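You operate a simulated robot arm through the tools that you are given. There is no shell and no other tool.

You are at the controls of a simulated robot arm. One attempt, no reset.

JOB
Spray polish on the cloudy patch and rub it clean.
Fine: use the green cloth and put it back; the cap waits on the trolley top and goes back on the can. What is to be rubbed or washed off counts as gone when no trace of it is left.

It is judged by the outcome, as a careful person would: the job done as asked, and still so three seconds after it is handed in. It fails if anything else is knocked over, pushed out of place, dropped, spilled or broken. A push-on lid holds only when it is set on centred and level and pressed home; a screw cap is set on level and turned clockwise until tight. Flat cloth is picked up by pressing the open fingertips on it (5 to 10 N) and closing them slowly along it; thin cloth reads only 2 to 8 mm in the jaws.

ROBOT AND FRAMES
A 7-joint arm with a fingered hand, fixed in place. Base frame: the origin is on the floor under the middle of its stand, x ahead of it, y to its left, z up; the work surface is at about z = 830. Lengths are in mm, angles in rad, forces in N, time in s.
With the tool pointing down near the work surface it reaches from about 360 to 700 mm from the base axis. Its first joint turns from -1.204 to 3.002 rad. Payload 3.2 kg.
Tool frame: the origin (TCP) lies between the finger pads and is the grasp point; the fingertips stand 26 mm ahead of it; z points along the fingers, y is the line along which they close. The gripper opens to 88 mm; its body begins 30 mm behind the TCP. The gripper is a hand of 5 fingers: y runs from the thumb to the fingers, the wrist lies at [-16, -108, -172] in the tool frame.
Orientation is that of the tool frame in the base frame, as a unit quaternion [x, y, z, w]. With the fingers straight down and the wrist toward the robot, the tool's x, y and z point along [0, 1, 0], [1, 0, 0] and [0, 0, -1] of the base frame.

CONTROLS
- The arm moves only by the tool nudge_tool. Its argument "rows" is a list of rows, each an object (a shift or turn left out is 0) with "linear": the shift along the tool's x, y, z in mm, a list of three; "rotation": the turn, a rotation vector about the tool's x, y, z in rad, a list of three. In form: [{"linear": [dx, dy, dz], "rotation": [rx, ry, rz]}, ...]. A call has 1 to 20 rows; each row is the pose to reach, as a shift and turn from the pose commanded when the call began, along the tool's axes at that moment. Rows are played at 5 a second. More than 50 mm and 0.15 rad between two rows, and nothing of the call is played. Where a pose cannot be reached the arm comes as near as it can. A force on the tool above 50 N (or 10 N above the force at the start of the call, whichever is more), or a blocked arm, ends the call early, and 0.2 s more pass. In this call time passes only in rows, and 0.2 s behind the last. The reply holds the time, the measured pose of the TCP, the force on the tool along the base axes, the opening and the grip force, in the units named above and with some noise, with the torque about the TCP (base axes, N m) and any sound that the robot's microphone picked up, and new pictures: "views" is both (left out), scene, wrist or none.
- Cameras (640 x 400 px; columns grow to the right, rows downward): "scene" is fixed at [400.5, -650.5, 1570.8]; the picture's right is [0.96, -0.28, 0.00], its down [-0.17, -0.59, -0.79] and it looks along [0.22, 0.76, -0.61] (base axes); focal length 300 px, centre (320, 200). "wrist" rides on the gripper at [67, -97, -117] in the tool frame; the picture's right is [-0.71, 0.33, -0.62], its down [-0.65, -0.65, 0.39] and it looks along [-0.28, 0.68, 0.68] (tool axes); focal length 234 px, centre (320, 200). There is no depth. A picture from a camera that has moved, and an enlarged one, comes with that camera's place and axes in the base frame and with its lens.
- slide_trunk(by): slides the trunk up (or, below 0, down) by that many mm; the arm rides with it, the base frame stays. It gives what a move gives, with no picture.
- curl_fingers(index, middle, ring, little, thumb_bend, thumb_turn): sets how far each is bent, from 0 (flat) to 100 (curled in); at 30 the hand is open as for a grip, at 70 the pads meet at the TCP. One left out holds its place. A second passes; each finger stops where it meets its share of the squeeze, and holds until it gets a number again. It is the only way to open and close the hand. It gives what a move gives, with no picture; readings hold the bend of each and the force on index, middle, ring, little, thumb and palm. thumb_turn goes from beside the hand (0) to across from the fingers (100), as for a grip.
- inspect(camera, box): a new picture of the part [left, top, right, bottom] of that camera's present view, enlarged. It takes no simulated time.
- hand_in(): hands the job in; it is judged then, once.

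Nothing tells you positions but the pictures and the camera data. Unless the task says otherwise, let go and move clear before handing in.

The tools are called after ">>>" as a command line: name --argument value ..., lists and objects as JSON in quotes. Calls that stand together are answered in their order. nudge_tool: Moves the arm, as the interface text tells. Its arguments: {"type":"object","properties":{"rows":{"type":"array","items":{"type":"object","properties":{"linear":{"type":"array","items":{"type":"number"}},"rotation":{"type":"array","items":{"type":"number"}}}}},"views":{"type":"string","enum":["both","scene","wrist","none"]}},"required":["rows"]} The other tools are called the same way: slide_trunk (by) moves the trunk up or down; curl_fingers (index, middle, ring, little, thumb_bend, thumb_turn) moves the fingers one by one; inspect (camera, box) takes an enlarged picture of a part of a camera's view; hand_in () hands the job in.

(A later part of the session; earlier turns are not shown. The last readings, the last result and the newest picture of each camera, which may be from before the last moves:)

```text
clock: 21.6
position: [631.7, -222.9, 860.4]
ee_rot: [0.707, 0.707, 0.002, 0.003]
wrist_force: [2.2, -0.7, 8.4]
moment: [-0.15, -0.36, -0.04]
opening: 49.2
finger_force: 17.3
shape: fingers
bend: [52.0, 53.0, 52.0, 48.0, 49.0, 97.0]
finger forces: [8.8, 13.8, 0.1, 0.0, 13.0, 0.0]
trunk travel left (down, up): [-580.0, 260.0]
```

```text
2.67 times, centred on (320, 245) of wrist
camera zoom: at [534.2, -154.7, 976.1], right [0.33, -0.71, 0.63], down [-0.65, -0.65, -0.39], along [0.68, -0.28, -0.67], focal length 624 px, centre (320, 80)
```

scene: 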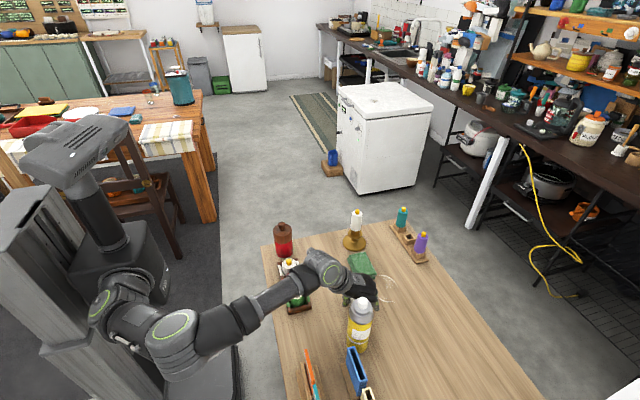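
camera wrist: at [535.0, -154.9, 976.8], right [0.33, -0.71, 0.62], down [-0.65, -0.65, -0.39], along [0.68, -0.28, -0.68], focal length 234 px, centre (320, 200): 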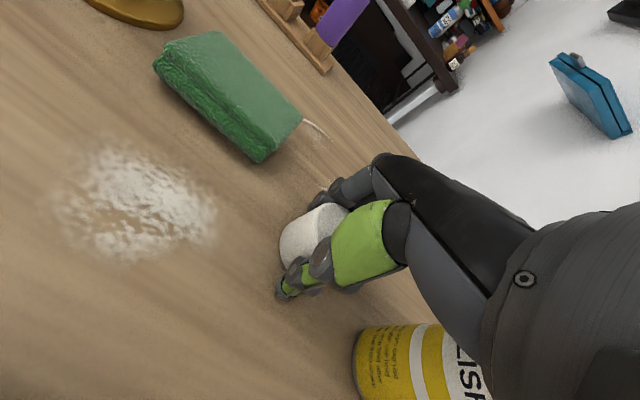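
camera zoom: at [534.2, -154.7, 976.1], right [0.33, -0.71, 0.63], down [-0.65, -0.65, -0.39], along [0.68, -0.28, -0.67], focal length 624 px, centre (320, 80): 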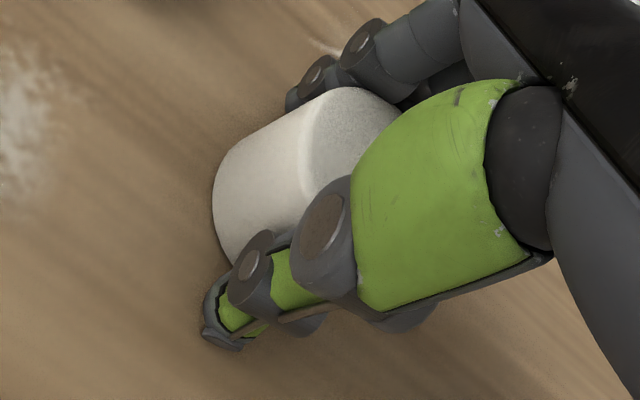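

Contact is at z of about 860. I'll ease up 1 mm and open the hand gently.

>>> nudge_tool --rows '[{"linear": [0, 0, -1.5]}]' --views "none"

>>> curl_fingers --index 46 --middle 46 --ring 46 --little 46 --thumb_bend 46

>>> curl_fingers --index 32 --middle 32 --ring 32 --little 32 --thumb_bend 32

>>> inspect --camera "wrist" --box '[200, 130, 420, 350]'

```text
clock: 22.1
position: [632.2, -222.1, 860.5]
ee_rot: [0.707, 0.707, 0.0, 0.001]
wrist_force: [2.9, -0.8, 9.1]
moment: [-0.18, -0.38, -0.01]
opening: 49.1
finger_force: 17.0
shape: fingers
bend: [52.0, 53.0, 52.0, 48.0, 49.0, 97.0]
finger forces: [9.4, 12.4, 0.1, 0.0, 12.8, 0.1]
trunk travel left (down, up): [-580.0, 260.0]
```

```text
clock: 23.1
position: [632.1, -222.1, 859.9]
ee_rot: [0.707, 0.708, 0.0, -0.001]
wrist_force: [-1.6, 0.0, 4.0]
moment: [-0.01, -0.11, 0.02]
opening: 54.3
finger_force: 1.7
shape: fingers
bend: [46.0, 48.0, 46.0, 46.0, 46.0, 96.0]
finger forces: [0.1, 4.2, 0.1, 0.0, 0.0, 0.0]
trunk travel left (down, up): [-580.0, 260.0]
```

```text
clock: 24.1
position: [631.8, -222.1, 859.7]
ee_rot: [0.707, 0.707, 0.0, 0.0]
wrist_force: [-1.3, -0.5, 0.2]
moment: [-0.02, 0.01, 0.01]
opening: 83.4
finger_force: 0.0
shape: fingers
bend: [32.0, 32.0, 32.0, 32.0, 32.0, 95.0]
finger forces: [0.0, 0.1, 0.0, 0.0, 0.0, 0.0]
trunk travel left (down, up): [-580.0, 260.0]
```

```text
1.82 times, centred on (310, 240) of wrist
camera zoom: at [535.1, -154.8, 975.4], right [0.33, -0.71, 0.62], down [-0.65, -0.65, -0.39], along [0.68, -0.28, -0.68], focal length 426 px, centre (338, 127)
```

zoom: 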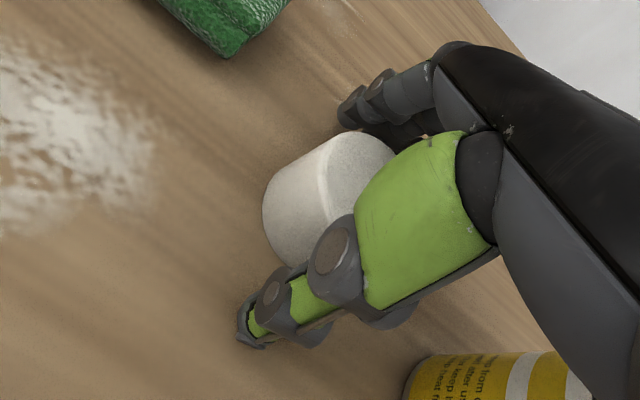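

The cap is standing on the trolley. I'll lift straight up and then look at how the thumb sits when it is turned beside the hand.

>>> nudge_tool --rows '[{"linear": [0, 0, -15]}, {"linear": [0, 0, -50]}, {"linear": [0, 0, -90]}, {"linear": [0, 0, -130]}, {"linear": [0, 0, -170]}]' --views "both"

>>> curl_fingers --index 30 --middle 30 --ring 30 --little 30 --thumb_bend 0 --thumb_turn 0

>>> inspect --camera "wrist" --box '[0, 0, 640, 400]'

>>> inspect --camera "scene" --box '[310, 200, 430, 320]'

```text
clock: 25.2
position: [632.6, -222.0, 1029.3]
ee_rot: [0.707, 0.707, -0.001, 0.0]
wrist_force: [0.1, -0.5, 0.6]
moment: [0.0, 0.0, 0.02]
opening: 83.9
finger_force: 0.0
shape: fingers
bend: [32.0, 32.0, 32.0, 32.0, 32.0, 95.0]
finger forces: [0.1, 0.0, 0.0, 0.0, 0.1, 0.0]
trunk travel left (down, up): [-580.0, 260.0]
camera wrist: at [534.8, -154.2, 1145.9], right [0.33, -0.71, 0.62], down [-0.65, -0.65, -0.39], along [0.68, -0.28, -0.68], focal length 234 px, centre (320, 200)
```

scene: 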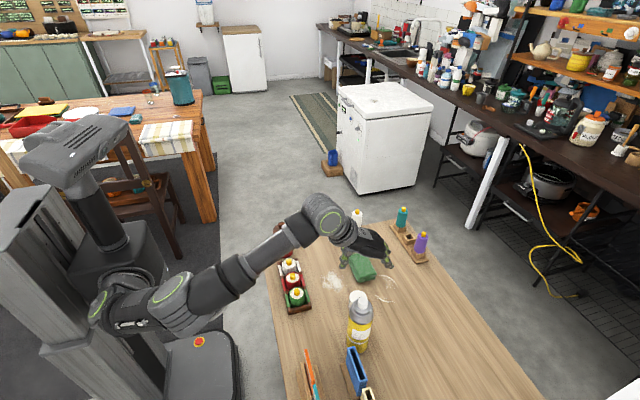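
wrist: 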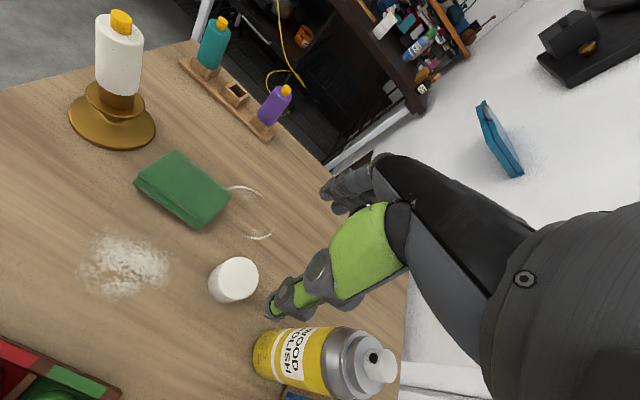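

```text
clock: 26.2
position: [631.8, -222.9, 1028.6]
ee_rot: [0.707, 0.707, 0.0, 0.0]
wrist_force: [0.1, 0.3, -0.1]
moment: [-0.01, 0.02, 0.03]
opening: 122.8
finger_force: 0.0
shape: fingers
bend: [30.0, 30.0, 30.0, 30.0, 1.0, 0.0]
finger forces: [0.0, 0.0, 0.0, 0.1, 0.0, 0.0]
trunk travel left (down, up): [-580.0, 260.0]
```

```text
1.00 times, centred on (320, 200) of wrist (not enlarged: the box is as wide or as high as the picture)
camera zoom: at [535.3, -155.2, 1145.1], right [0.33, -0.71, 0.62], down [-0.65, -0.65, -0.39], along [0.68, -0.28, -0.68], focal length 234 px, centre (320, 200)
```

zoom: 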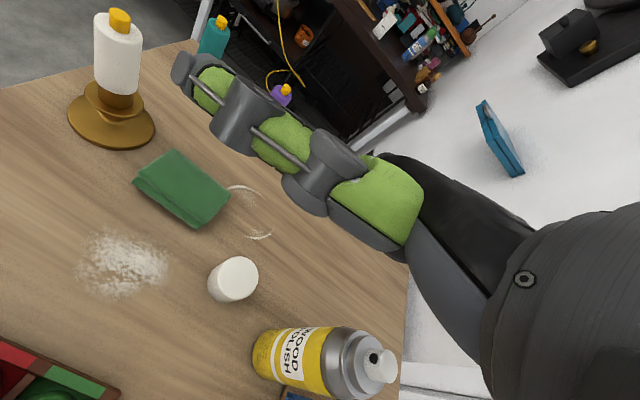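

```text
3.33 times, centred on (370, 260) of scene
camera zoom: at [400.5, -650.5, 1570.8], right [0.96, -0.28, 0.0], down [-0.17, -0.59, -0.79], along [0.22, 0.76, -0.61], focal length 999 px, centre (153, 0)
```

zoom: 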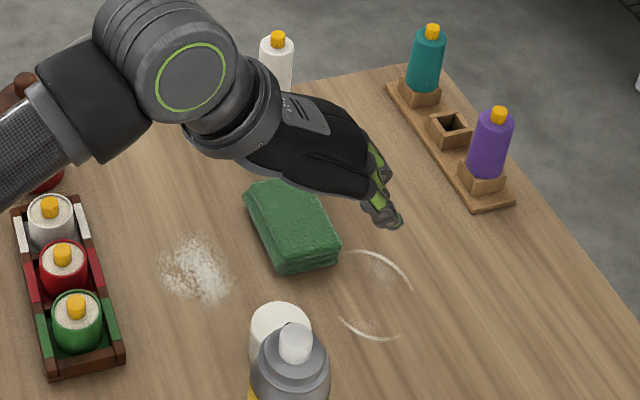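

>>> curl_fingers --thumb_bend 60

>>> inspect --camera "wrist" --box '[0, 0, 640, 400]'

>>> curl_fingers --thumb_bend 30

>>> inspect --camera "wrist" --box '[0, 0, 640, 400]'

```text
clock: 27.2
position: [632.4, -222.4, 1030.1]
ee_rot: [0.707, 0.707, 0.001, 0.0]
wrist_force: [-0.3, 0.5, -0.2]
moment: [0.01, -0.01, 0.02]
opening: 91.1
finger_force: 0.0
shape: fingers
bend: [30.0, 30.0, 30.0, 30.0, 60.0, 0.0]
finger forces: [0.1, 0.0, 0.0, 0.1, 0.0, 0.0]
trunk travel left (down, up): [-580.0, 260.0]
```

```text
1.00 times, centred on (320, 200) of wrist (not enlarged: the box is as wide or as high as the picture)
camera zoom: at [535.3, -155.2, 1145.1], right [0.33, -0.71, 0.62], down [-0.65, -0.65, -0.39], along [0.68, -0.28, -0.68], focal length 234 px, centre (320, 200)
```

zoom: 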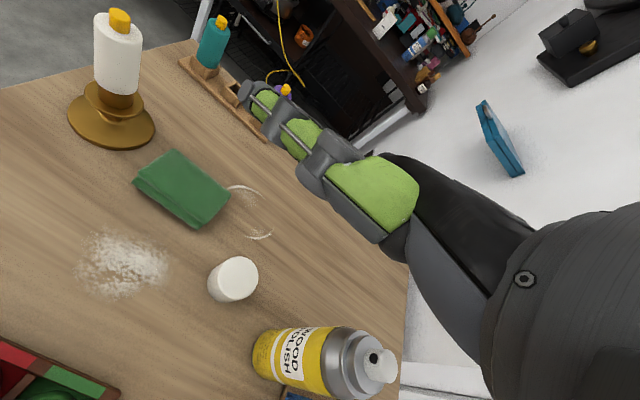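

```text
clock: 28.2
position: [632.1, -222.1, 1029.0]
ee_rot: [0.707, 0.707, 0.0, -0.001]
wrist_force: [0.1, -0.2, 0.6]
moment: [0.01, -0.04, 0.02]
opening: 118.5
finger_force: 0.0
shape: fingers
bend: [30.0, 30.0, 30.0, 30.0, 30.0, 0.0]
finger forces: [0.0, 0.0, 0.0, 0.0, 0.0, 0.1]
trunk travel left (down, up): [-580.0, 260.0]
```

```text
1.00 times, centred on (320, 200) of wrist (not enlarged: the box is as wide or as high as the picture)
camera zoom: at [535.3, -155.1, 1145.1], right [0.33, -0.71, 0.62], down [-0.65, -0.65, -0.39], along [0.68, -0.28, -0.68], focal length 234 px, centre (320, 200)
```

zoom: 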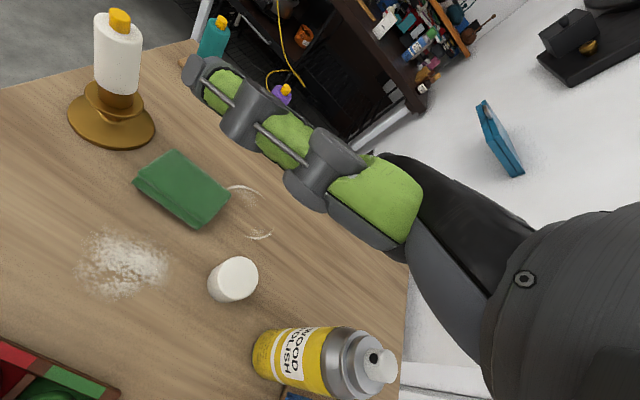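

The cap stands safely at (632, -222). With turn = 0 the thumb bends sideways across the hand, so it can press the button while the fingers hold the can. I'll turn the hand level (index side up) in free space to study this.

>>> nudge_tool --rows '[{"linear": [-5, -30, -40]}, {"linear": [-15, -60, -75], "rotation": [-0.0724, 0.0944, 0.0724]}, {"linear": [-25, -90, -81], "rotation": [-0.1449, 0.1888, 0.1449]}, {"linear": [-38, -112, -81], "rotation": [-0.2173, 0.2832, 0.2173]}, {"linear": [-38, -112, -81], "rotation": [-0.2897, 0.3776, 0.2897]}, {"linear": [-38, -112, -81], "rotation": [-0.3621, 0.472, 0.3621]}, {"linear": [-38, -112, -81], "rotation": [-0.4346, 0.5664, 0.4346]}, {"linear": [-38, -112, -81], "rotation": [-0.507, 0.6609, 0.507]}, {"linear": [-38, -112, -81], "rotation": [-0.5794, 0.7553, 0.5794]}, {"linear": [-38, -112, -81], "rotation": [-0.6519, 0.8497, 0.6519]}, {"linear": [-38, -112, -81], "rotation": [-0.7243, 0.9441, 0.7243]}, {"linear": [-38, -112, -81], "rotation": [-0.7967, 1.0385, 0.7967]}, {"linear": [-38, -112, -81], "rotation": [-0.8691, 1.1329, 0.8691]}, {"linear": [-38, -112, -81], "rotation": [-0.9416, 1.2273, 0.9416]}, {"linear": [-38, -112, -81], "rotation": [-1.014, 1.3217, 1.014]}]' --views "both"

```text
refused: row 1 steps farther than a row can; nothing moved
```

The first row was slightly too long, so I'll send it again with shorter steps.

>>> nudge_tool --rows '[{"linear": [-5, -25, -35]}, {"linear": [-15, -50, -65], "rotation": [-0.0724, 0.0944, 0.0724]}, {"linear": [-25, -80, -81], "rotation": [-0.1449, 0.1888, 0.1449]}, {"linear": [-38, -112, -81], "rotation": [-0.2173, 0.2832, 0.2173]}, {"linear": [-38, -112, -81], "rotation": [-0.2897, 0.3776, 0.2897]}, {"linear": [-38, -112, -81], "rotation": [-0.3621, 0.472, 0.3621]}, {"linear": [-38, -112, -81], "rotation": [-0.4346, 0.5664, 0.4346]}, {"linear": [-38, -112, -81], "rotation": [-0.507, 0.6609, 0.507]}, {"linear": [-38, -112, -81], "rotation": [-0.5794, 0.7553, 0.5794]}, {"linear": [-38, -112, -81], "rotation": [-0.6519, 0.8497, 0.6519]}, {"linear": [-38, -112, -81], "rotation": [-0.7243, 0.9441, 0.7243]}, {"linear": [-38, -112, -81], "rotation": [-0.7967, 1.0385, 0.7967]}, {"linear": [-38, -112, -81], "rotation": [-0.8691, 1.1329, 0.8691]}, {"linear": [-38, -112, -81], "rotation": [-0.9416, 1.2273, 0.9416]}, {"linear": [-38, -112, -81], "rotation": [-1.014, 1.3217, 1.014]}]' --views "both"

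```text
clock: 31.4
position: [520.2, -258.5, 1111.7]
ee_rot: [0.701, 0.092, 0.701, -0.092]
wrist_force: [0.5, 0.0, 0.3]
moment: [-0.03, 0.02, 0.02]
opening: 118.4
finger_force: 0.0
shape: fingers
bend: [30.0, 30.0, 30.0, 30.0, 30.0, 0.0]
finger forces: [0.0, 0.0, 0.0, 0.0, 0.0, 0.0]
trunk travel left (down, up): [-580.0, 260.0]
camera wrist: at [382.0, -195.2, 1175.9], right [-0.52, -0.48, -0.71], down [0.21, 0.73, -0.65], along [0.83, -0.48, -0.28], focal length 234 px, centre (320, 200)
```

scene: 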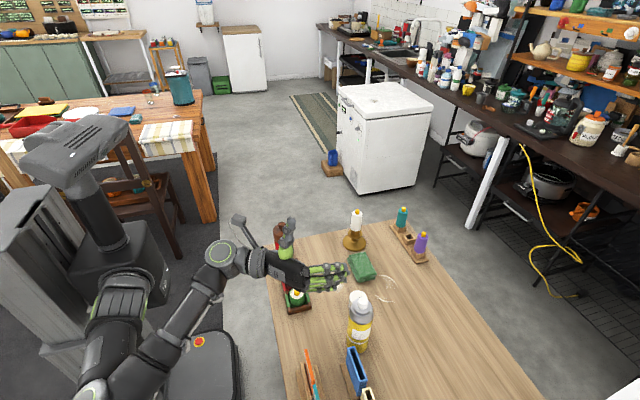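
wrist: 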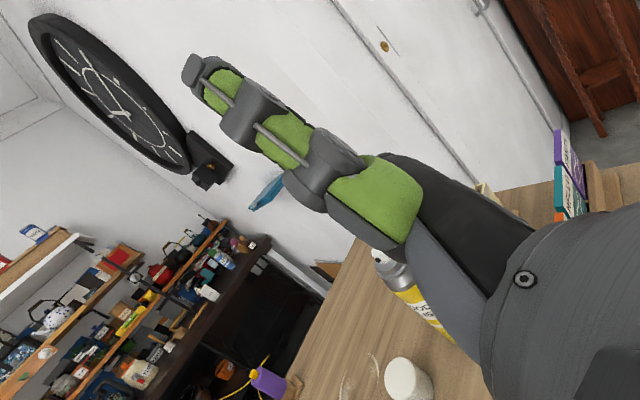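

>>> inspect --camera "scene" --box '[190, 190, 370, 320]'

>>> inspect --camera "scene" --box '[255, 200, 365, 300]'

```text
3.08 times, centred on (280, 255) of scene
camera zoom: at [400.5, -650.5, 1570.8], right [0.96, -0.28, 0.0], down [-0.17, -0.59, -0.79], along [0.22, 0.76, -0.61], focal length 922 px, centre (443, 31)
```

zoom: 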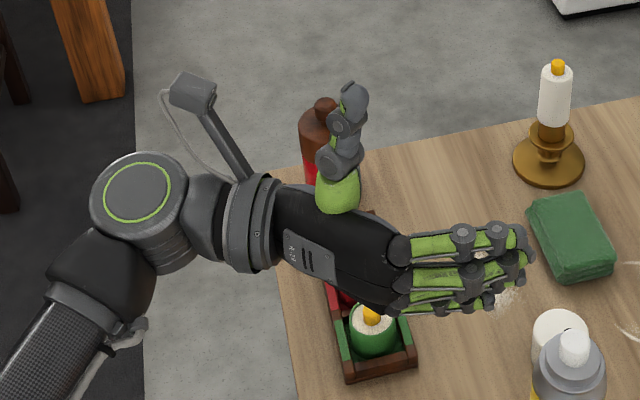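

```text
4.00 times, centred on (310, 250) of scene
camera zoom: at [400.5, -650.5, 1570.8], right [0.96, -0.28, 0.0], down [-0.17, -0.59, -0.79], along [0.22, 0.76, -0.61], focal length 1199 px, centre (360, 0)
```

zoom: 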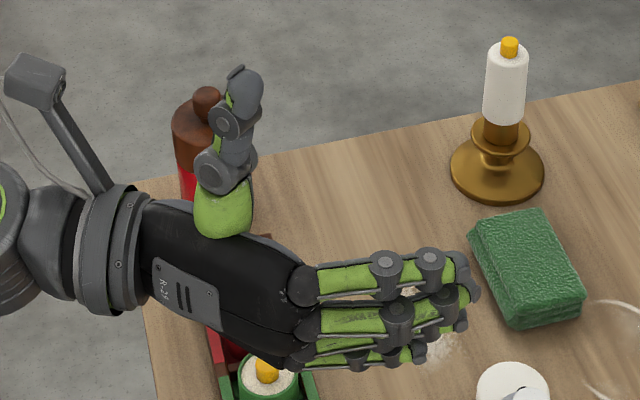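

From here I can see the hand shape clearly. I'll look closely at the holders behind the can to judge clearance for a level grasp.

>>> inspect --camera "scene" --box '[280, 320, 410, 400]'

>>> inspect --camera "scene" --box '[335, 285, 385, 365]'

```text
4.92 times, centred on (345, 360) of scene
camera zoom: at [400.5, -650.5, 1570.8], right [0.96, -0.28, 0.0], down [-0.17, -0.59, -0.79], along [0.22, 0.76, -0.61], focal length 1475 px, centre (197, -588)
```

zoom: 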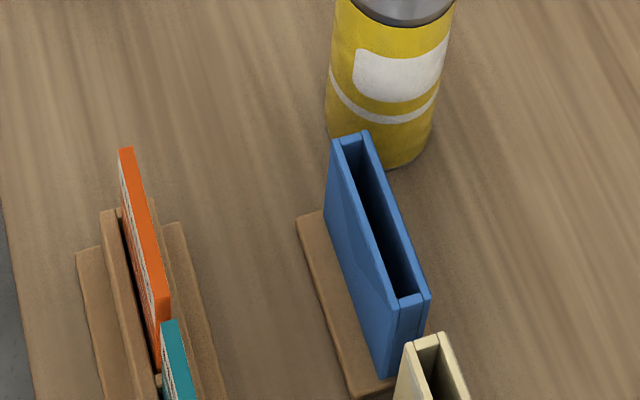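

```text
5.00 times, centred on (360, 325) of scene
camera zoom: at [400.5, -650.5, 1570.8], right [0.96, -0.28, 0.0], down [-0.17, -0.59, -0.79], along [0.22, 0.76, -0.61], focal length 1498 px, centre (120, -425)
```

zoom: 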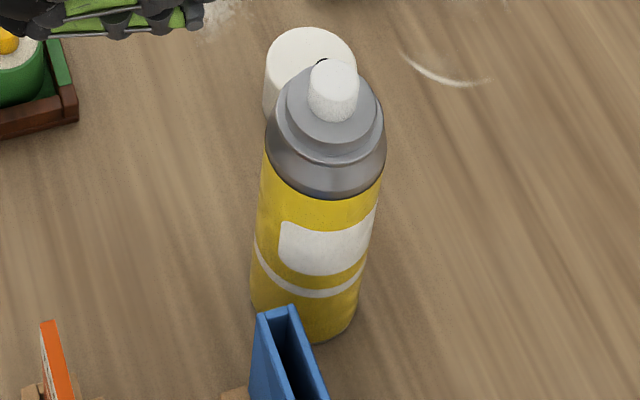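

The blue box's top is about z = 911, so a level grasp right there would be tight. First I'll measure how the thumb tip moves at a small turn, using both cameras.

>>> curl_fingers --thumb_turn 25 --thumb_bend 50 --index 50 --middle 50 --ring 50 --little 50

>>> inspect --camera "scene" --box '[255, 200, 365, 300]'

>>> inspect --camera "wrist" --box '[140, 20, 460, 280]'

>>> curl_fingers --thumb_bend 90

>>> inspect --camera "scene" --box '[255, 200, 365, 300]'

>>> inspect --camera "wrist" --box '[140, 20, 460, 280]'

```text
clock: 32.5
position: [519.7, -258.7, 1110.2]
ee_rot: [0.701, 0.092, 0.701, -0.093]
wrist_force: [0.5, -0.4, -0.3]
moment: [0.02, -0.02, 0.01]
opening: 78.5
finger_force: 0.0
shape: fingers
bend: [50.0, 50.0, 50.0, 50.0, 50.0, 25.0]
finger forces: [0.1, 0.0, 0.0, 0.0, 0.1, 0.1]
trunk travel left (down, up): [-580.0, 260.0]
```

```text
4.00 times, centred on (310, 250) of scene
camera zoom: at [400.5, -650.5, 1570.8], right [0.96, -0.28, 0.0], down [-0.17, -0.59, -0.79], along [0.22, 0.76, -0.61], focal length 1199 px, centre (360, 0)
```

zoom: 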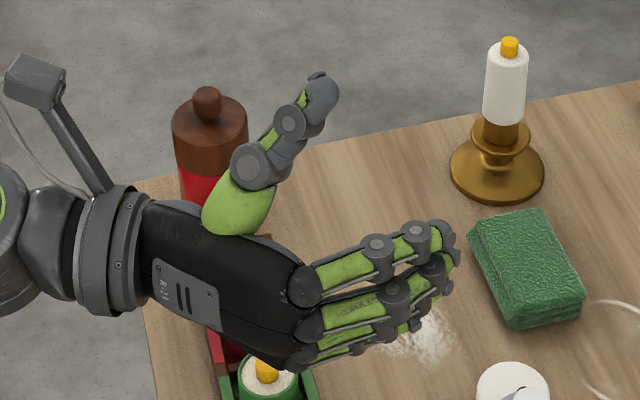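

```text
1.54 times, centred on (300, 150) of wrist
camera zoom: at [382.0, -195.6, 1175.9], right [-0.52, -0.48, -0.71], down [0.21, 0.73, -0.65], along [0.83, -0.48, -0.28], focal length 360 px, centre (351, 277)
```

zoom: 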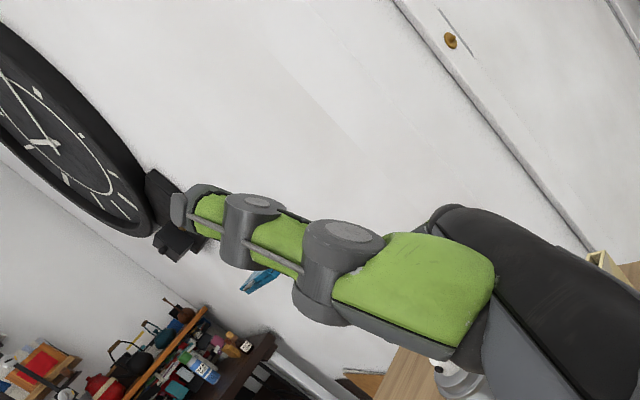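

```text
clock: 33.5
position: [519.8, -259.5, 1111.3]
ee_rot: [0.701, 0.092, 0.701, -0.092]
wrist_force: [0.0, -0.2, 0.1]
moment: [0.03, 0.0, -0.02]
opening: 36.9
finger_force: 0.1
shape: fingers
bend: [50.0, 50.0, 50.0, 50.0, 90.0, 26.0]
finger forces: [0.0, 0.1, 0.0, 0.1, 0.0, 0.0]
trunk travel left (down, up): [-580.0, 260.0]
```

```text
4.00 times, centred on (310, 250) of scene
camera zoom: at [400.5, -650.5, 1570.8], right [0.96, -0.28, 0.0], down [-0.17, -0.59, -0.79], along [0.22, 0.76, -0.61], focal length 1199 px, centre (360, 0)
```

zoom: 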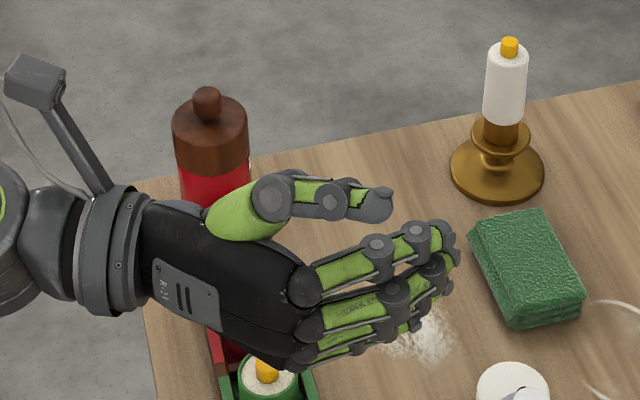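

```text
1.54 times, centred on (300, 150) of wrist
camera zoom: at [382.0, -195.6, 1175.9], right [-0.52, -0.48, -0.71], down [0.21, 0.73, -0.65], along [0.83, -0.48, -0.28], focal length 360 px, centre (351, 277)
```

zoom: 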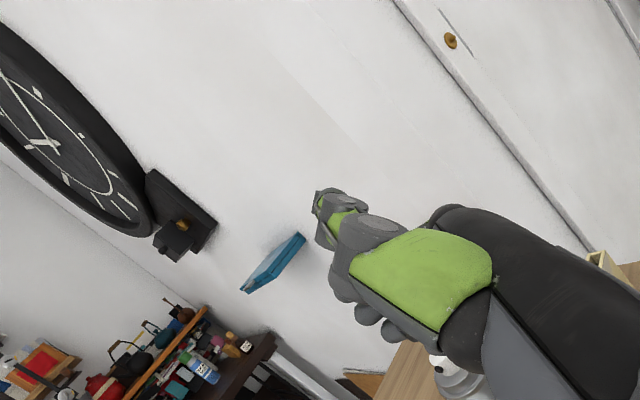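

The thumb at a turn of about 45 sweeps over the spot where the can's button would be, so "hold with fingers and palm, press with thumb" is workable. The blue box blocks a level grasp where the can stands. I'll first pinch the can from above and set it in open space near (558, -242), turned so the nozzle suits the hand.

>>> curl_fingers --index 30 --middle 30 --ring 30 --little 30 --thumb_bend 30 --thumb_turn 97

>>> nudge_tool --rows '[{"rotation": [0.0724, -0.0944, -0.0724]}, {"rotation": [0.1449, -0.1888, -0.1449]}, {"rotation": [0.2173, -0.2832, -0.2173]}, {"rotation": [0.2897, -0.3776, -0.2897]}, {"rotation": [0.3621, -0.472, -0.3621]}, {"rotation": [0.4346, -0.5664, -0.4346]}, {"linear": [0, 10, 7], "rotation": [0.507, -0.6609, -0.507]}, {"linear": [0, 20, 14], "rotation": [0.5794, -0.7553, -0.5794]}, {"linear": [0, 31, 21], "rotation": [0.6519, -0.8497, -0.6519]}, {"linear": [0, 42, 28], "rotation": [0.7243, -0.9441, -0.7243]}, {"linear": [0, 51, 34], "rotation": [0.7967, -1.0385, -0.7967]}, {"linear": [0, 60, 40], "rotation": [0.8691, -1.1329, -0.8691]}, {"linear": [0, 70, 46], "rotation": [0.9416, -1.2273, -0.9416]}, {"linear": [0, 77, 52], "rotation": [1.014, -1.3217, -1.014]}]' --views "both"

```text
clock: 34.5
position: [521.0, -259.9, 1110.2]
ee_rot: [0.702, 0.092, 0.701, -0.093]
wrist_force: [-0.1, 0.2, 0.2]
moment: [-0.03, -0.04, -0.01]
opening: 87.8
finger_force: 0.1
shape: fingers
bend: [30.0, 30.0, 30.0, 30.0, 30.0, 94.0]
finger forces: [0.0, 0.0, 0.1, 0.1, 0.1, 0.1]
trunk travel left (down, up): [-580.0, 260.0]
```

```text
clock: 37.5
position: [578.3, -312.0, 1110.1]
ee_rot: [0.742, 0.665, 0.088, -0.011]
wrist_force: [0.0, 0.5, -0.1]
moment: [-0.02, 0.01, 0.0]
opening: 88.0
finger_force: 0.0
shape: fingers
bend: [30.0, 30.0, 30.0, 30.0, 30.0, 94.0]
finger forces: [0.1, 0.1, 0.0, 0.0, 0.1, 0.0]
out of reach, approached as far as the arm can: row 13, 14
trunk travel left (down, up): [-580.0, 260.0]
camera wrist: at [476.4, -250.3, 1224.3], right [0.19, -0.82, 0.54], down [-0.67, -0.51, -0.54], along [0.72, -0.26, -0.64], focal length 234 px, centre (320, 200)
```

scene: 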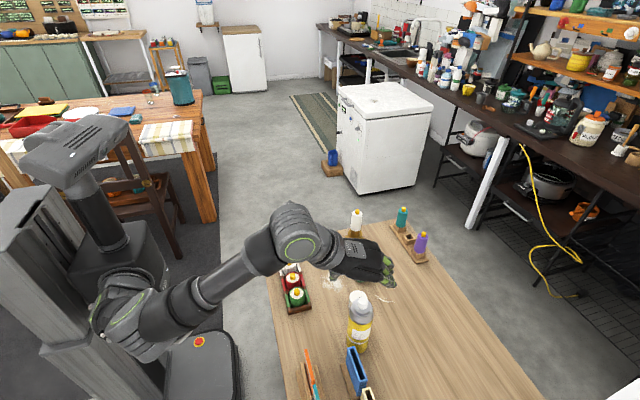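
wrist: 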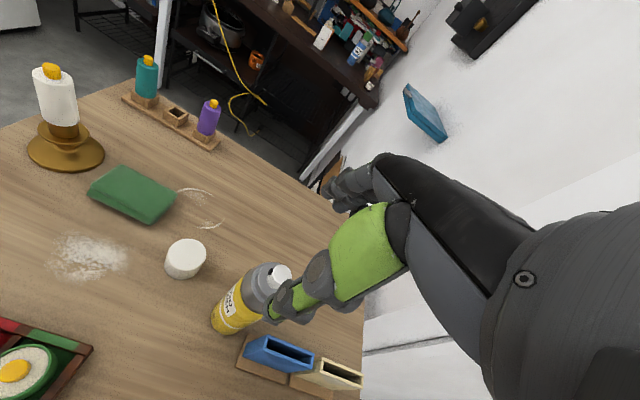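

The arm is slightly short of the pose, so I'll raise the trunk by 100 mm and straighten the hand above the can.

>>> slide_trunk --by 100

>>> nudge_tool --rows '[{"linear": [-1, 2, 35], "rotation": [0.036, -0.047, -0.036]}, {"linear": [-2, 5, 70], "rotation": [0.073, -0.094, -0.073]}, {"linear": [-3, 8, 105], "rotation": [0.109, -0.14, -0.109]}]' --views "both"

```text
clock: 38.8
position: [579.3, -312.1, 1209.7]
ee_rot: [0.742, 0.665, 0.088, -0.012]
wrist_force: [0.2, 0.2, 0.0]
moment: [0.0, 0.0, 0.0]
opening: 87.9
finger_force: 0.0
shape: fingers
bend: [30.0, 30.0, 30.0, 30.0, 30.0, 94.0]
finger forces: [0.0, 0.0, 0.1, 0.1, 0.0, 0.1]
trunk travel left (down, up): [-680.0, 160.0]
```

```text
clock: 39.6
position: [599.5, -301.4, 1107.0]
ee_rot: [0.706, 0.708, 0.0, -0.001]
wrist_force: [-1.0, 0.5, -0.1]
moment: [-0.03, 0.03, -0.02]
opening: 88.0
finger_force: 0.0
shape: fingers
bend: [30.0, 30.0, 30.0, 30.0, 30.0, 94.0]
finger forces: [0.0, 0.0, 0.0, 0.0, 0.1, 0.1]
trunk travel left (down, up): [-680.0, 160.0]
camera wrist: at [502.7, -235.4, 1223.2], right [0.33, -0.71, 0.62], down [-0.65, -0.65, -0.39], along [0.68, -0.28, -0.68], focal length 234 px, centre (320, 200)
```

scene: 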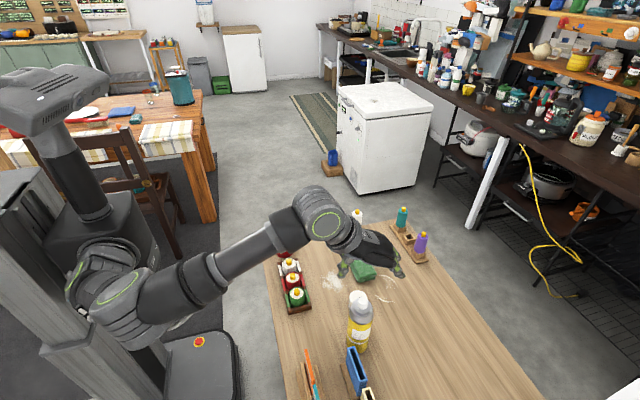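
wrist: 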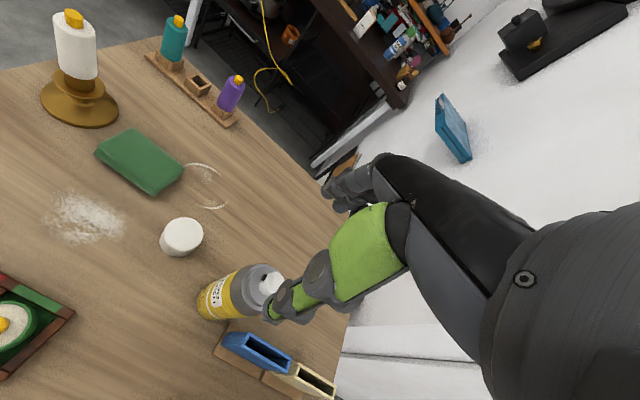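

>>> inspect --camera "wrist" --box '[180, 240, 300, 340]'

>>> inspect --camera "scene" --box '[335, 280, 385, 360]'

```text
4.00 times, centred on (240, 290) of wrist
camera zoom: at [502.7, -235.4, 1223.2], right [0.33, -0.71, 0.62], down [-0.65, -0.65, -0.39], along [0.68, -0.28, -0.68], focal length 937 px, centre (640, -160)
```

zoom: 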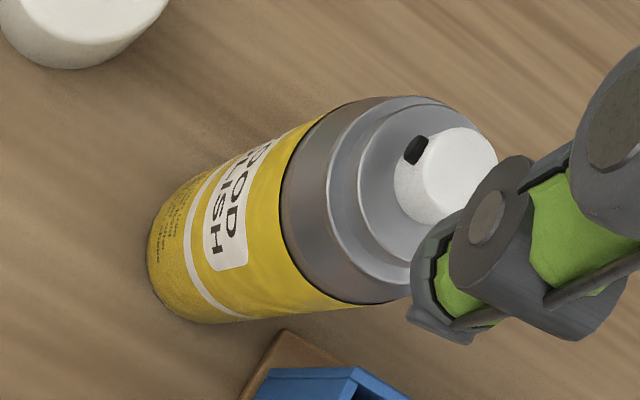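

```text
5.00 times, centred on (360, 320) of scene
camera zoom: at [400.5, -650.5, 1570.8], right [0.96, -0.28, 0.0], down [-0.17, -0.59, -0.79], along [0.22, 0.76, -0.61], focal length 1498 px, centre (120, -400)
```

zoom: 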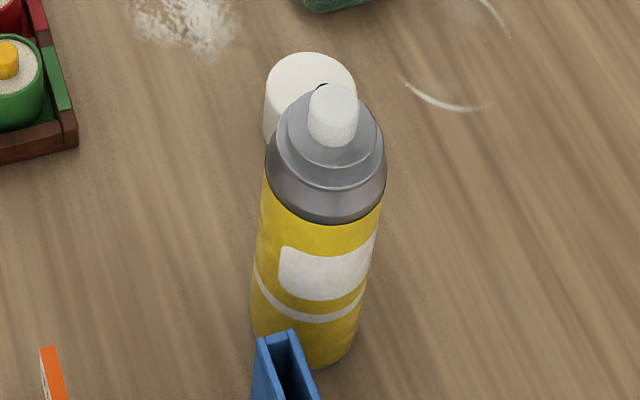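

Combining both views puts the can axis at (591, -320) and the button top near z = 1012. I'll descend to pinch the grey collar while keeping the palm clear of the button.

>>> nudge_tool --rows '[{"linear": [-19, -9, 20]}, {"linear": [-19, -9, 60]}, {"linear": [-19, -9, 95]}, {"linear": [-19, -9, 113]}]' --views "none"

>>> inspect --camera "scene" --box '[310, 245, 420, 355]'

>>> inspect --camera "wrist" --box '[200, 130, 420, 350]'

```text
clock: 40.6
position: [590.8, -320.2, 993.6]
ee_rot: [0.707, 0.707, 0.001, -0.001]
wrist_force: [0.0, -0.6, -0.1]
moment: [0.01, 0.0, -0.02]
opening: 87.8
finger_force: 0.1
shape: fingers
bend: [30.0, 30.0, 30.0, 30.0, 30.0, 94.0]
finger forces: [0.1, 0.0, 0.1, 0.0, 0.0, 0.0]
trunk travel left (down, up): [-680.0, 160.0]
```

```text
3.64 times, centred on (365, 300) of scene
camera zoom: at [400.5, -650.5, 1570.8], right [0.96, -0.28, 0.0], down [-0.17, -0.59, -0.79], along [0.22, 0.76, -0.61], focal length 1090 px, centre (156, -164)
```

zoom: 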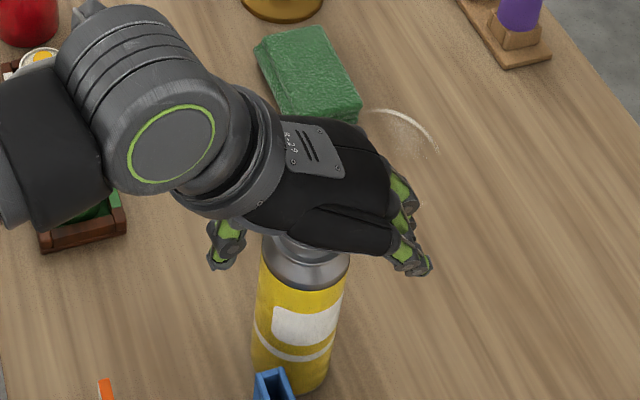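

```text
1.82 times, centred on (310, 240) of wrist
camera zoom: at [492.8, -253.4, 1110.1], right [0.33, -0.71, 0.62], down [-0.65, -0.65, -0.39], along [0.68, -0.28, -0.68], focal length 426 px, centre (338, 127)
```

zoom: 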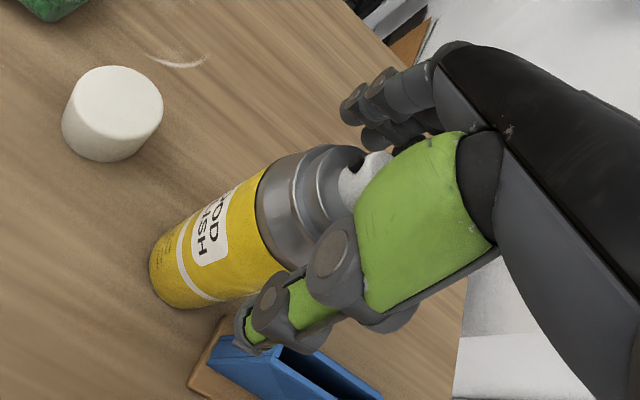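

>>> curl_fingers --index 44 --middle 44 --ring 40 --little 36 --thumb_bend 44 --thumb_turn 97

>>> curl_fingers --index 48 --middle 48 --thumb_bend 48

>>> curl_fingers --index 56 --middle 57 --thumb_bend 58

>>> inspect --camera "scene" --box '[310, 245, 420, 355]'

```text
clock: 41.6
position: [589.6, -321.2, 993.0]
ee_rot: [0.707, 0.707, 0.0, 0.0]
wrist_force: [0.1, -0.9, 0.0]
moment: [-0.01, -0.02, -0.03]
opening: 59.0
finger_force: 0.0
shape: fingers
bend: [44.0, 44.0, 40.0, 36.0, 44.0, 96.0]
finger forces: [0.0, 0.0, 0.0, 0.1, 0.1, 0.0]
trunk travel left (down, up): [-680.0, 160.0]
```

```text
clock: 42.6
position: [590.8, -320.0, 994.6]
ee_rot: [0.707, 0.707, 0.0, 0.0]
wrist_force: [-0.6, -0.8, -0.5]
moment: [0.02, -0.03, 0.0]
opening: 50.7
finger_force: 0.1
shape: fingers
bend: [48.0, 48.0, 40.0, 36.0, 48.0, 97.0]
finger forces: [0.0, 0.0, 0.0, 0.1, 0.1, 0.1]
trunk travel left (down, up): [-680.0, 160.0]
```

```text
clock: 43.6
position: [588.8, -320.0, 993.9]
ee_rot: [0.707, 0.707, 0.001, 0.0]
wrist_force: [1.1, -0.2, 2.6]
moment: [0.04, -0.08, -0.02]
opening: 46.3
finger_force: 6.2
shape: fingers
bend: [52.0, 52.0, 40.0, 36.0, 51.0, 97.0]
finger forces: [3.6, 3.4, 0.1, 0.0, 6.1, 0.1]
trunk travel left (down, up): [-680.0, 160.0]
```

```text
3.64 times, centred on (365, 300) of scene
camera zoom: at [400.5, -650.5, 1570.8], right [0.96, -0.28, 0.0], down [-0.17, -0.59, -0.79], along [0.22, 0.76, -0.61], focal length 1090 px, centre (156, -164)
```

zoom: 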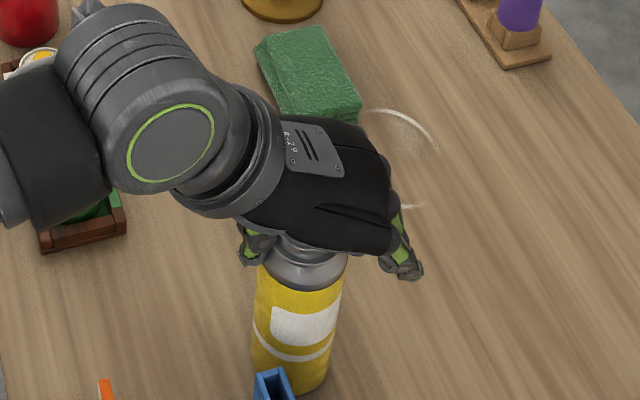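

The pads are landing on the tapered collar (46 mm). I'll open slightly, go 7 mm lower onto the wider band, and grip again.

>>> curl_fingers --index 42 --middle 42 --thumb_bend 42

>>> nudge_tool --rows '[{"linear": [0, 0, 3]}, {"linear": [0, 0, 6]}, {"linear": [0, 0, 8]}]' --views "none"

>>> curl_fingers --index 47 --middle 47 --thumb_bend 47

>>> curl_fingers --index 58 --middle 58 --thumb_bend 60

```text
clock: 44.6
position: [590.1, -320.3, 995.0]
ee_rot: [0.707, 0.707, 0.001, -0.001]
wrist_force: [-0.6, 0.2, 0.1]
moment: [0.0, -0.02, -0.02]
opening: 62.5
finger_force: 0.0
shape: fingers
bend: [42.0, 42.0, 40.0, 36.0, 42.0, 96.0]
finger forces: [0.1, 0.1, 0.0, 0.1, 0.0, 0.0]
trunk travel left (down, up): [-680.0, 160.0]
```

```text
clock: 45.4
position: [589.4, -319.9, 985.3]
ee_rot: [0.707, 0.707, 0.001, -0.001]
wrist_force: [0.0, 0.1, -0.5]
moment: [0.03, -0.01, -0.02]
opening: 62.5
finger_force: 0.0
shape: fingers
bend: [42.0, 42.0, 40.0, 36.0, 42.0, 96.0]
finger forces: [0.0, 0.0, 0.0, 0.0, 0.1, 0.0]
trunk travel left (down, up): [-680.0, 160.0]
```

```text
clock: 46.4
position: [589.6, -320.0, 984.9]
ee_rot: [0.707, 0.708, 0.001, -0.001]
wrist_force: [-1.0, -0.1, 0.2]
moment: [0.03, 0.04, -0.01]
opening: 53.0
finger_force: 0.1
shape: fingers
bend: [47.0, 47.0, 40.0, 36.0, 47.0, 96.0]
finger forces: [0.2, 0.1, 0.0, 0.0, 0.0, 0.0]
trunk travel left (down, up): [-680.0, 160.0]
```

```text
clock: 47.4
position: [591.2, -320.1, 987.0]
ee_rot: [0.707, 0.707, 0.001, -0.001]
wrist_force: [0.9, 0.0, 1.4]
moment: [0.0, -0.09, -0.01]
opening: 48.8
finger_force: 11.1
shape: fingers
bend: [50.0, 52.0, 40.0, 36.0, 51.0, 97.0]
finger forces: [6.8, 4.4, 0.1, 0.0, 10.7, 0.1]
trunk travel left (down, up): [-680.0, 160.0]
```

Grip is 11 N at 49 mm. I'll test with a small lift.

>>> nudge_tool --rows '[{"linear": [0, 0, -3]}, {"linear": [0, 0, -6]}, {"linear": [0, 0, -9]}]' --views "none"

>>> inspect --camera "scene" --box '[310, 245, 420, 375]'

>>> inspect --camera "wrist" --box '[200, 130, 420, 350]'

```text
clock: 48.2
position: [590.5, -320.7, 994.7]
ee_rot: [0.708, 0.707, 0.0, -0.001]
wrist_force: [0.3, 1.8, -2.5]
moment: [-0.01, 0.02, 0.05]
opening: 48.7
finger_force: 9.6
shape: fingers
bend: [51.0, 52.0, 40.0, 36.0, 51.0, 97.0]
finger forces: [5.8, 3.8, 0.0, 0.0, 10.5, 0.1]
trunk travel left (down, up): [-680.0, 160.0]
```

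```text
3.08 times, centred on (365, 310) of scene
camera zoom: at [400.5, -650.5, 1570.8], right [0.96, -0.28, 0.0], down [-0.17, -0.59, -0.79], along [0.22, 0.76, -0.61], focal length 922 px, centre (182, -138)
```

zoom: 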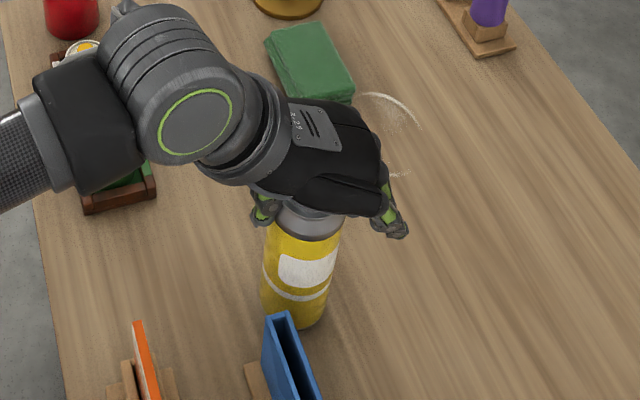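

```text
1.82 times, centred on (310, 240) of wrist
camera zoom: at [493.1, -254.2, 1110.9], right [0.33, -0.71, 0.62], down [-0.65, -0.65, -0.39], along [0.68, -0.28, -0.68], focal length 426 px, centre (338, 127)
```

zoom: 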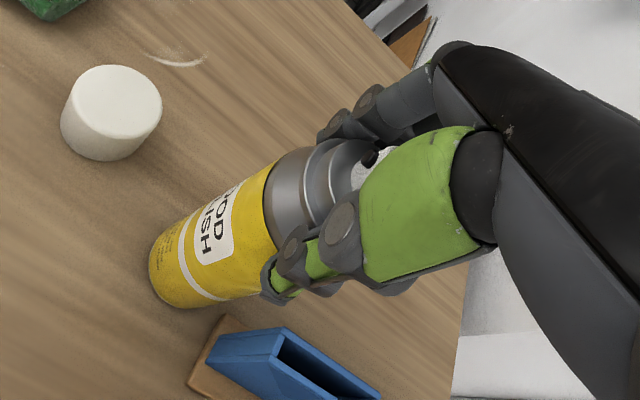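

The force shows about 2.5 N of weight. I'll lift a little more to confirm it is off the table.

>>> nudge_tool --rows '[{"linear": [0, 0, -6]}, {"linear": [0, 0, -12]}, {"linear": [0, 0, -18]}]' --views "none"

>>> inspect --camera "scene" --box '[310, 245, 420, 375]'

```text
clock: 49.0
position: [589.9, -320.3, 1013.9]
ee_rot: [0.707, 0.707, 0.0, -0.001]
wrist_force: [0.0, -0.2, -2.8]
moment: [0.0, 0.02, 0.02]
opening: 48.7
finger_force: 10.5
shape: fingers
bend: [51.0, 52.0, 40.0, 36.0, 51.0, 97.0]
finger forces: [5.9, 3.9, 0.0, 0.0, 10.5, 0.1]
trunk travel left (down, up): [-680.0, 160.0]
```

```text
3.08 times, centred on (365, 310) of scene
camera zoom: at [400.5, -650.5, 1570.8], right [0.96, -0.28, 0.0], down [-0.17, -0.59, -0.79], along [0.22, 0.76, -0.61], focal length 922 px, centre (182, -138)
```

zoom: 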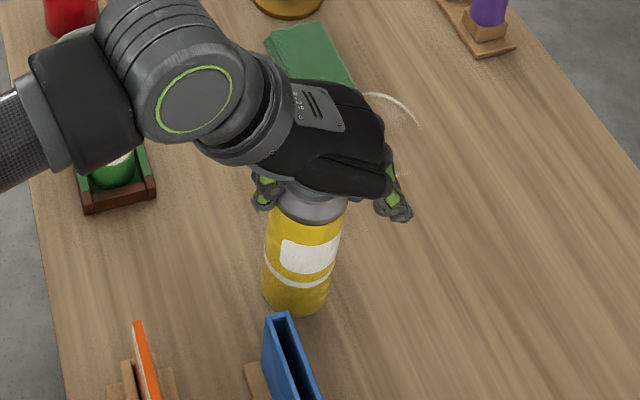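

The can is lifted cleanly; it weighs about 2.8 N. I'll move it to the open area and twist it so the nozzle faces away from the robot.

>>> nudge_tool --rows '[{"linear": [0, 0, -35]}, {"linear": [7, -3, -35], "rotation": [0, 0, 0.1428]}, {"linear": [14, -6, -35], "rotation": [0, 0, 0.2856]}, {"linear": [21, -9, -35], "rotation": [0, 0, 0.4284]}, {"linear": [28, -12, -35], "rotation": [0, 0, 0.5712]}, {"linear": [35, -15, -35], "rotation": [0, 0, 0.714]}, {"linear": [42, -18, -35], "rotation": [0, 0, 0.8568]}, {"linear": [50, -21, -35], "rotation": [0, 0, 0.9996]}, {"linear": [57, -24, -35], "rotation": [0, 0, 1.1424]}, {"linear": [64, -27, -35], "rotation": [0, 0, 1.2852]}, {"linear": [71, -30, -35], "rotation": [0, 0, 1.428]}, {"linear": [78, -32, -35], "rotation": [0, 0, 1.571]}]' --views "both"

```text
clock: 51.6
position: [558.5, -242.4, 1047.0]
ee_rot: [1.0, -0.001, 0.0, 0.0]
wrist_force: [1.4, 1.2, -2.1]
moment: [0.02, 0.01, 0.02]
opening: 49.1
finger_force: 10.4
shape: fingers
bend: [51.0, 52.0, 40.0, 36.0, 51.0, 97.0]
finger forces: [6.0, 3.8, 0.0, 0.0, 10.2, 0.0]
trunk travel left (down, up): [-680.0, 160.0]
camera wrist: at [626.2, -144.4, 1163.5], right [-0.71, -0.33, 0.62], down [-0.65, 0.66, -0.39], along [-0.28, -0.68, -0.68], focal length 234 px, centre (320, 200)
```

scene: 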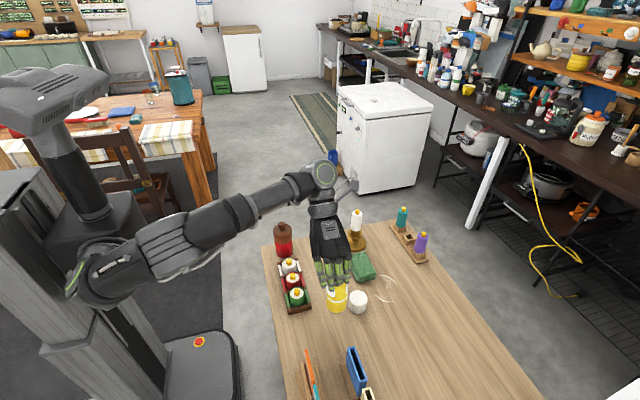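
wrist: 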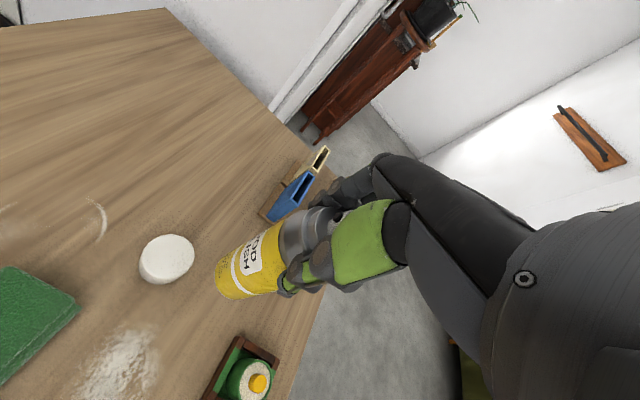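

The twist worked and the nozzle now faces +x. I'll lower the can onto the table here.

>>> nudge_tool --rows '[{"linear": [0, 0, 20]}, {"linear": [0, 0, 40]}, {"linear": [0, 0, 50]}, {"linear": [0, 0, 54]}]' --views "none"

>>> nudge_tool --rows '[{"linear": [0, 0, 1.5]}, {"linear": [0, 0, 3]}, {"linear": [0, 0, 4.5]}]' --views "none"

```text
clock: 52.6
position: [558.5, -243.3, 994.0]
ee_rot: [1.0, 0.0, 0.0, -0.001]
wrist_force: [-0.3, -0.4, -2.5]
moment: [-0.03, 0.04, 0.02]
opening: 48.5
finger_force: 9.9
shape: fingers
bend: [51.0, 52.0, 40.0, 36.0, 51.0, 97.0]
finger forces: [6.1, 4.0, 0.0, 0.0, 10.3, 0.0]
trunk travel left (down, up): [-680.0, 160.0]
```

```text
clock: 53.4
position: [558.5, -241.8, 990.1]
ee_rot: [1.0, 0.0, 0.001, -0.001]
wrist_force: [-0.1, -0.1, -3.3]
moment: [-0.03, 0.03, 0.03]
opening: 49.0
finger_force: 10.2
shape: fingers
bend: [51.0, 52.0, 40.0, 36.0, 51.0, 97.0]
finger forces: [6.0, 4.0, 0.0, 0.0, 10.2, 0.0]
trunk travel left (down, up): [-680.0, 160.0]
```

>>> nudge_tool --rows '[{"linear": [0, 0, 1.5]}, {"linear": [0, 0, 3]}]' --views "none"

>>> inspect --camera "scene" --box '[280, 220, 400, 340]'

>>> inspect --camera "wrist" --box '[180, 130, 400, 350]'

```text
clock: 54.0
position: [559.3, -242.6, 988.4]
ee_rot: [1.0, -0.001, 0.0, -0.001]
wrist_force: [1.0, 0.4, -0.8]
moment: [-0.01, 0.01, 0.01]
opening: 48.6
finger_force: 10.4
shape: fingers
bend: [51.0, 52.0, 40.0, 36.0, 51.0, 97.0]
finger forces: [6.0, 4.1, 0.0, 0.0, 10.5, 0.0]
trunk travel left (down, up): [-680.0, 160.0]
```

```text
3.33 times, centred on (340, 280) of scene
camera zoom: at [400.5, -650.5, 1570.8], right [0.96, -0.28, 0.0], down [-0.17, -0.59, -0.79], along [0.22, 0.76, -0.61], focal length 999 px, centre (253, -67)
```

zoom: 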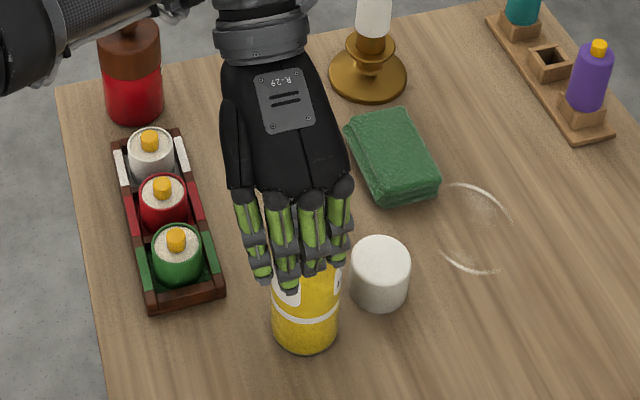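

```text
1.82 times, centred on (290, 240) of wrist
camera zoom: at [625.0, -145.0, 1103.5], right [-0.71, -0.33, 0.62], down [-0.65, 0.65, -0.39], along [-0.28, -0.68, -0.68], focal length 426 px, centre (374, 127)
```

zoom: 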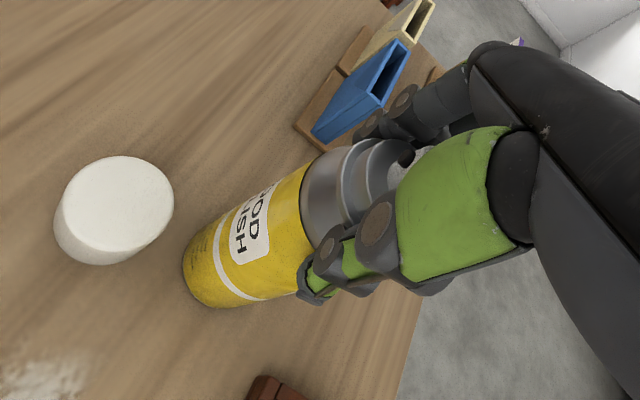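

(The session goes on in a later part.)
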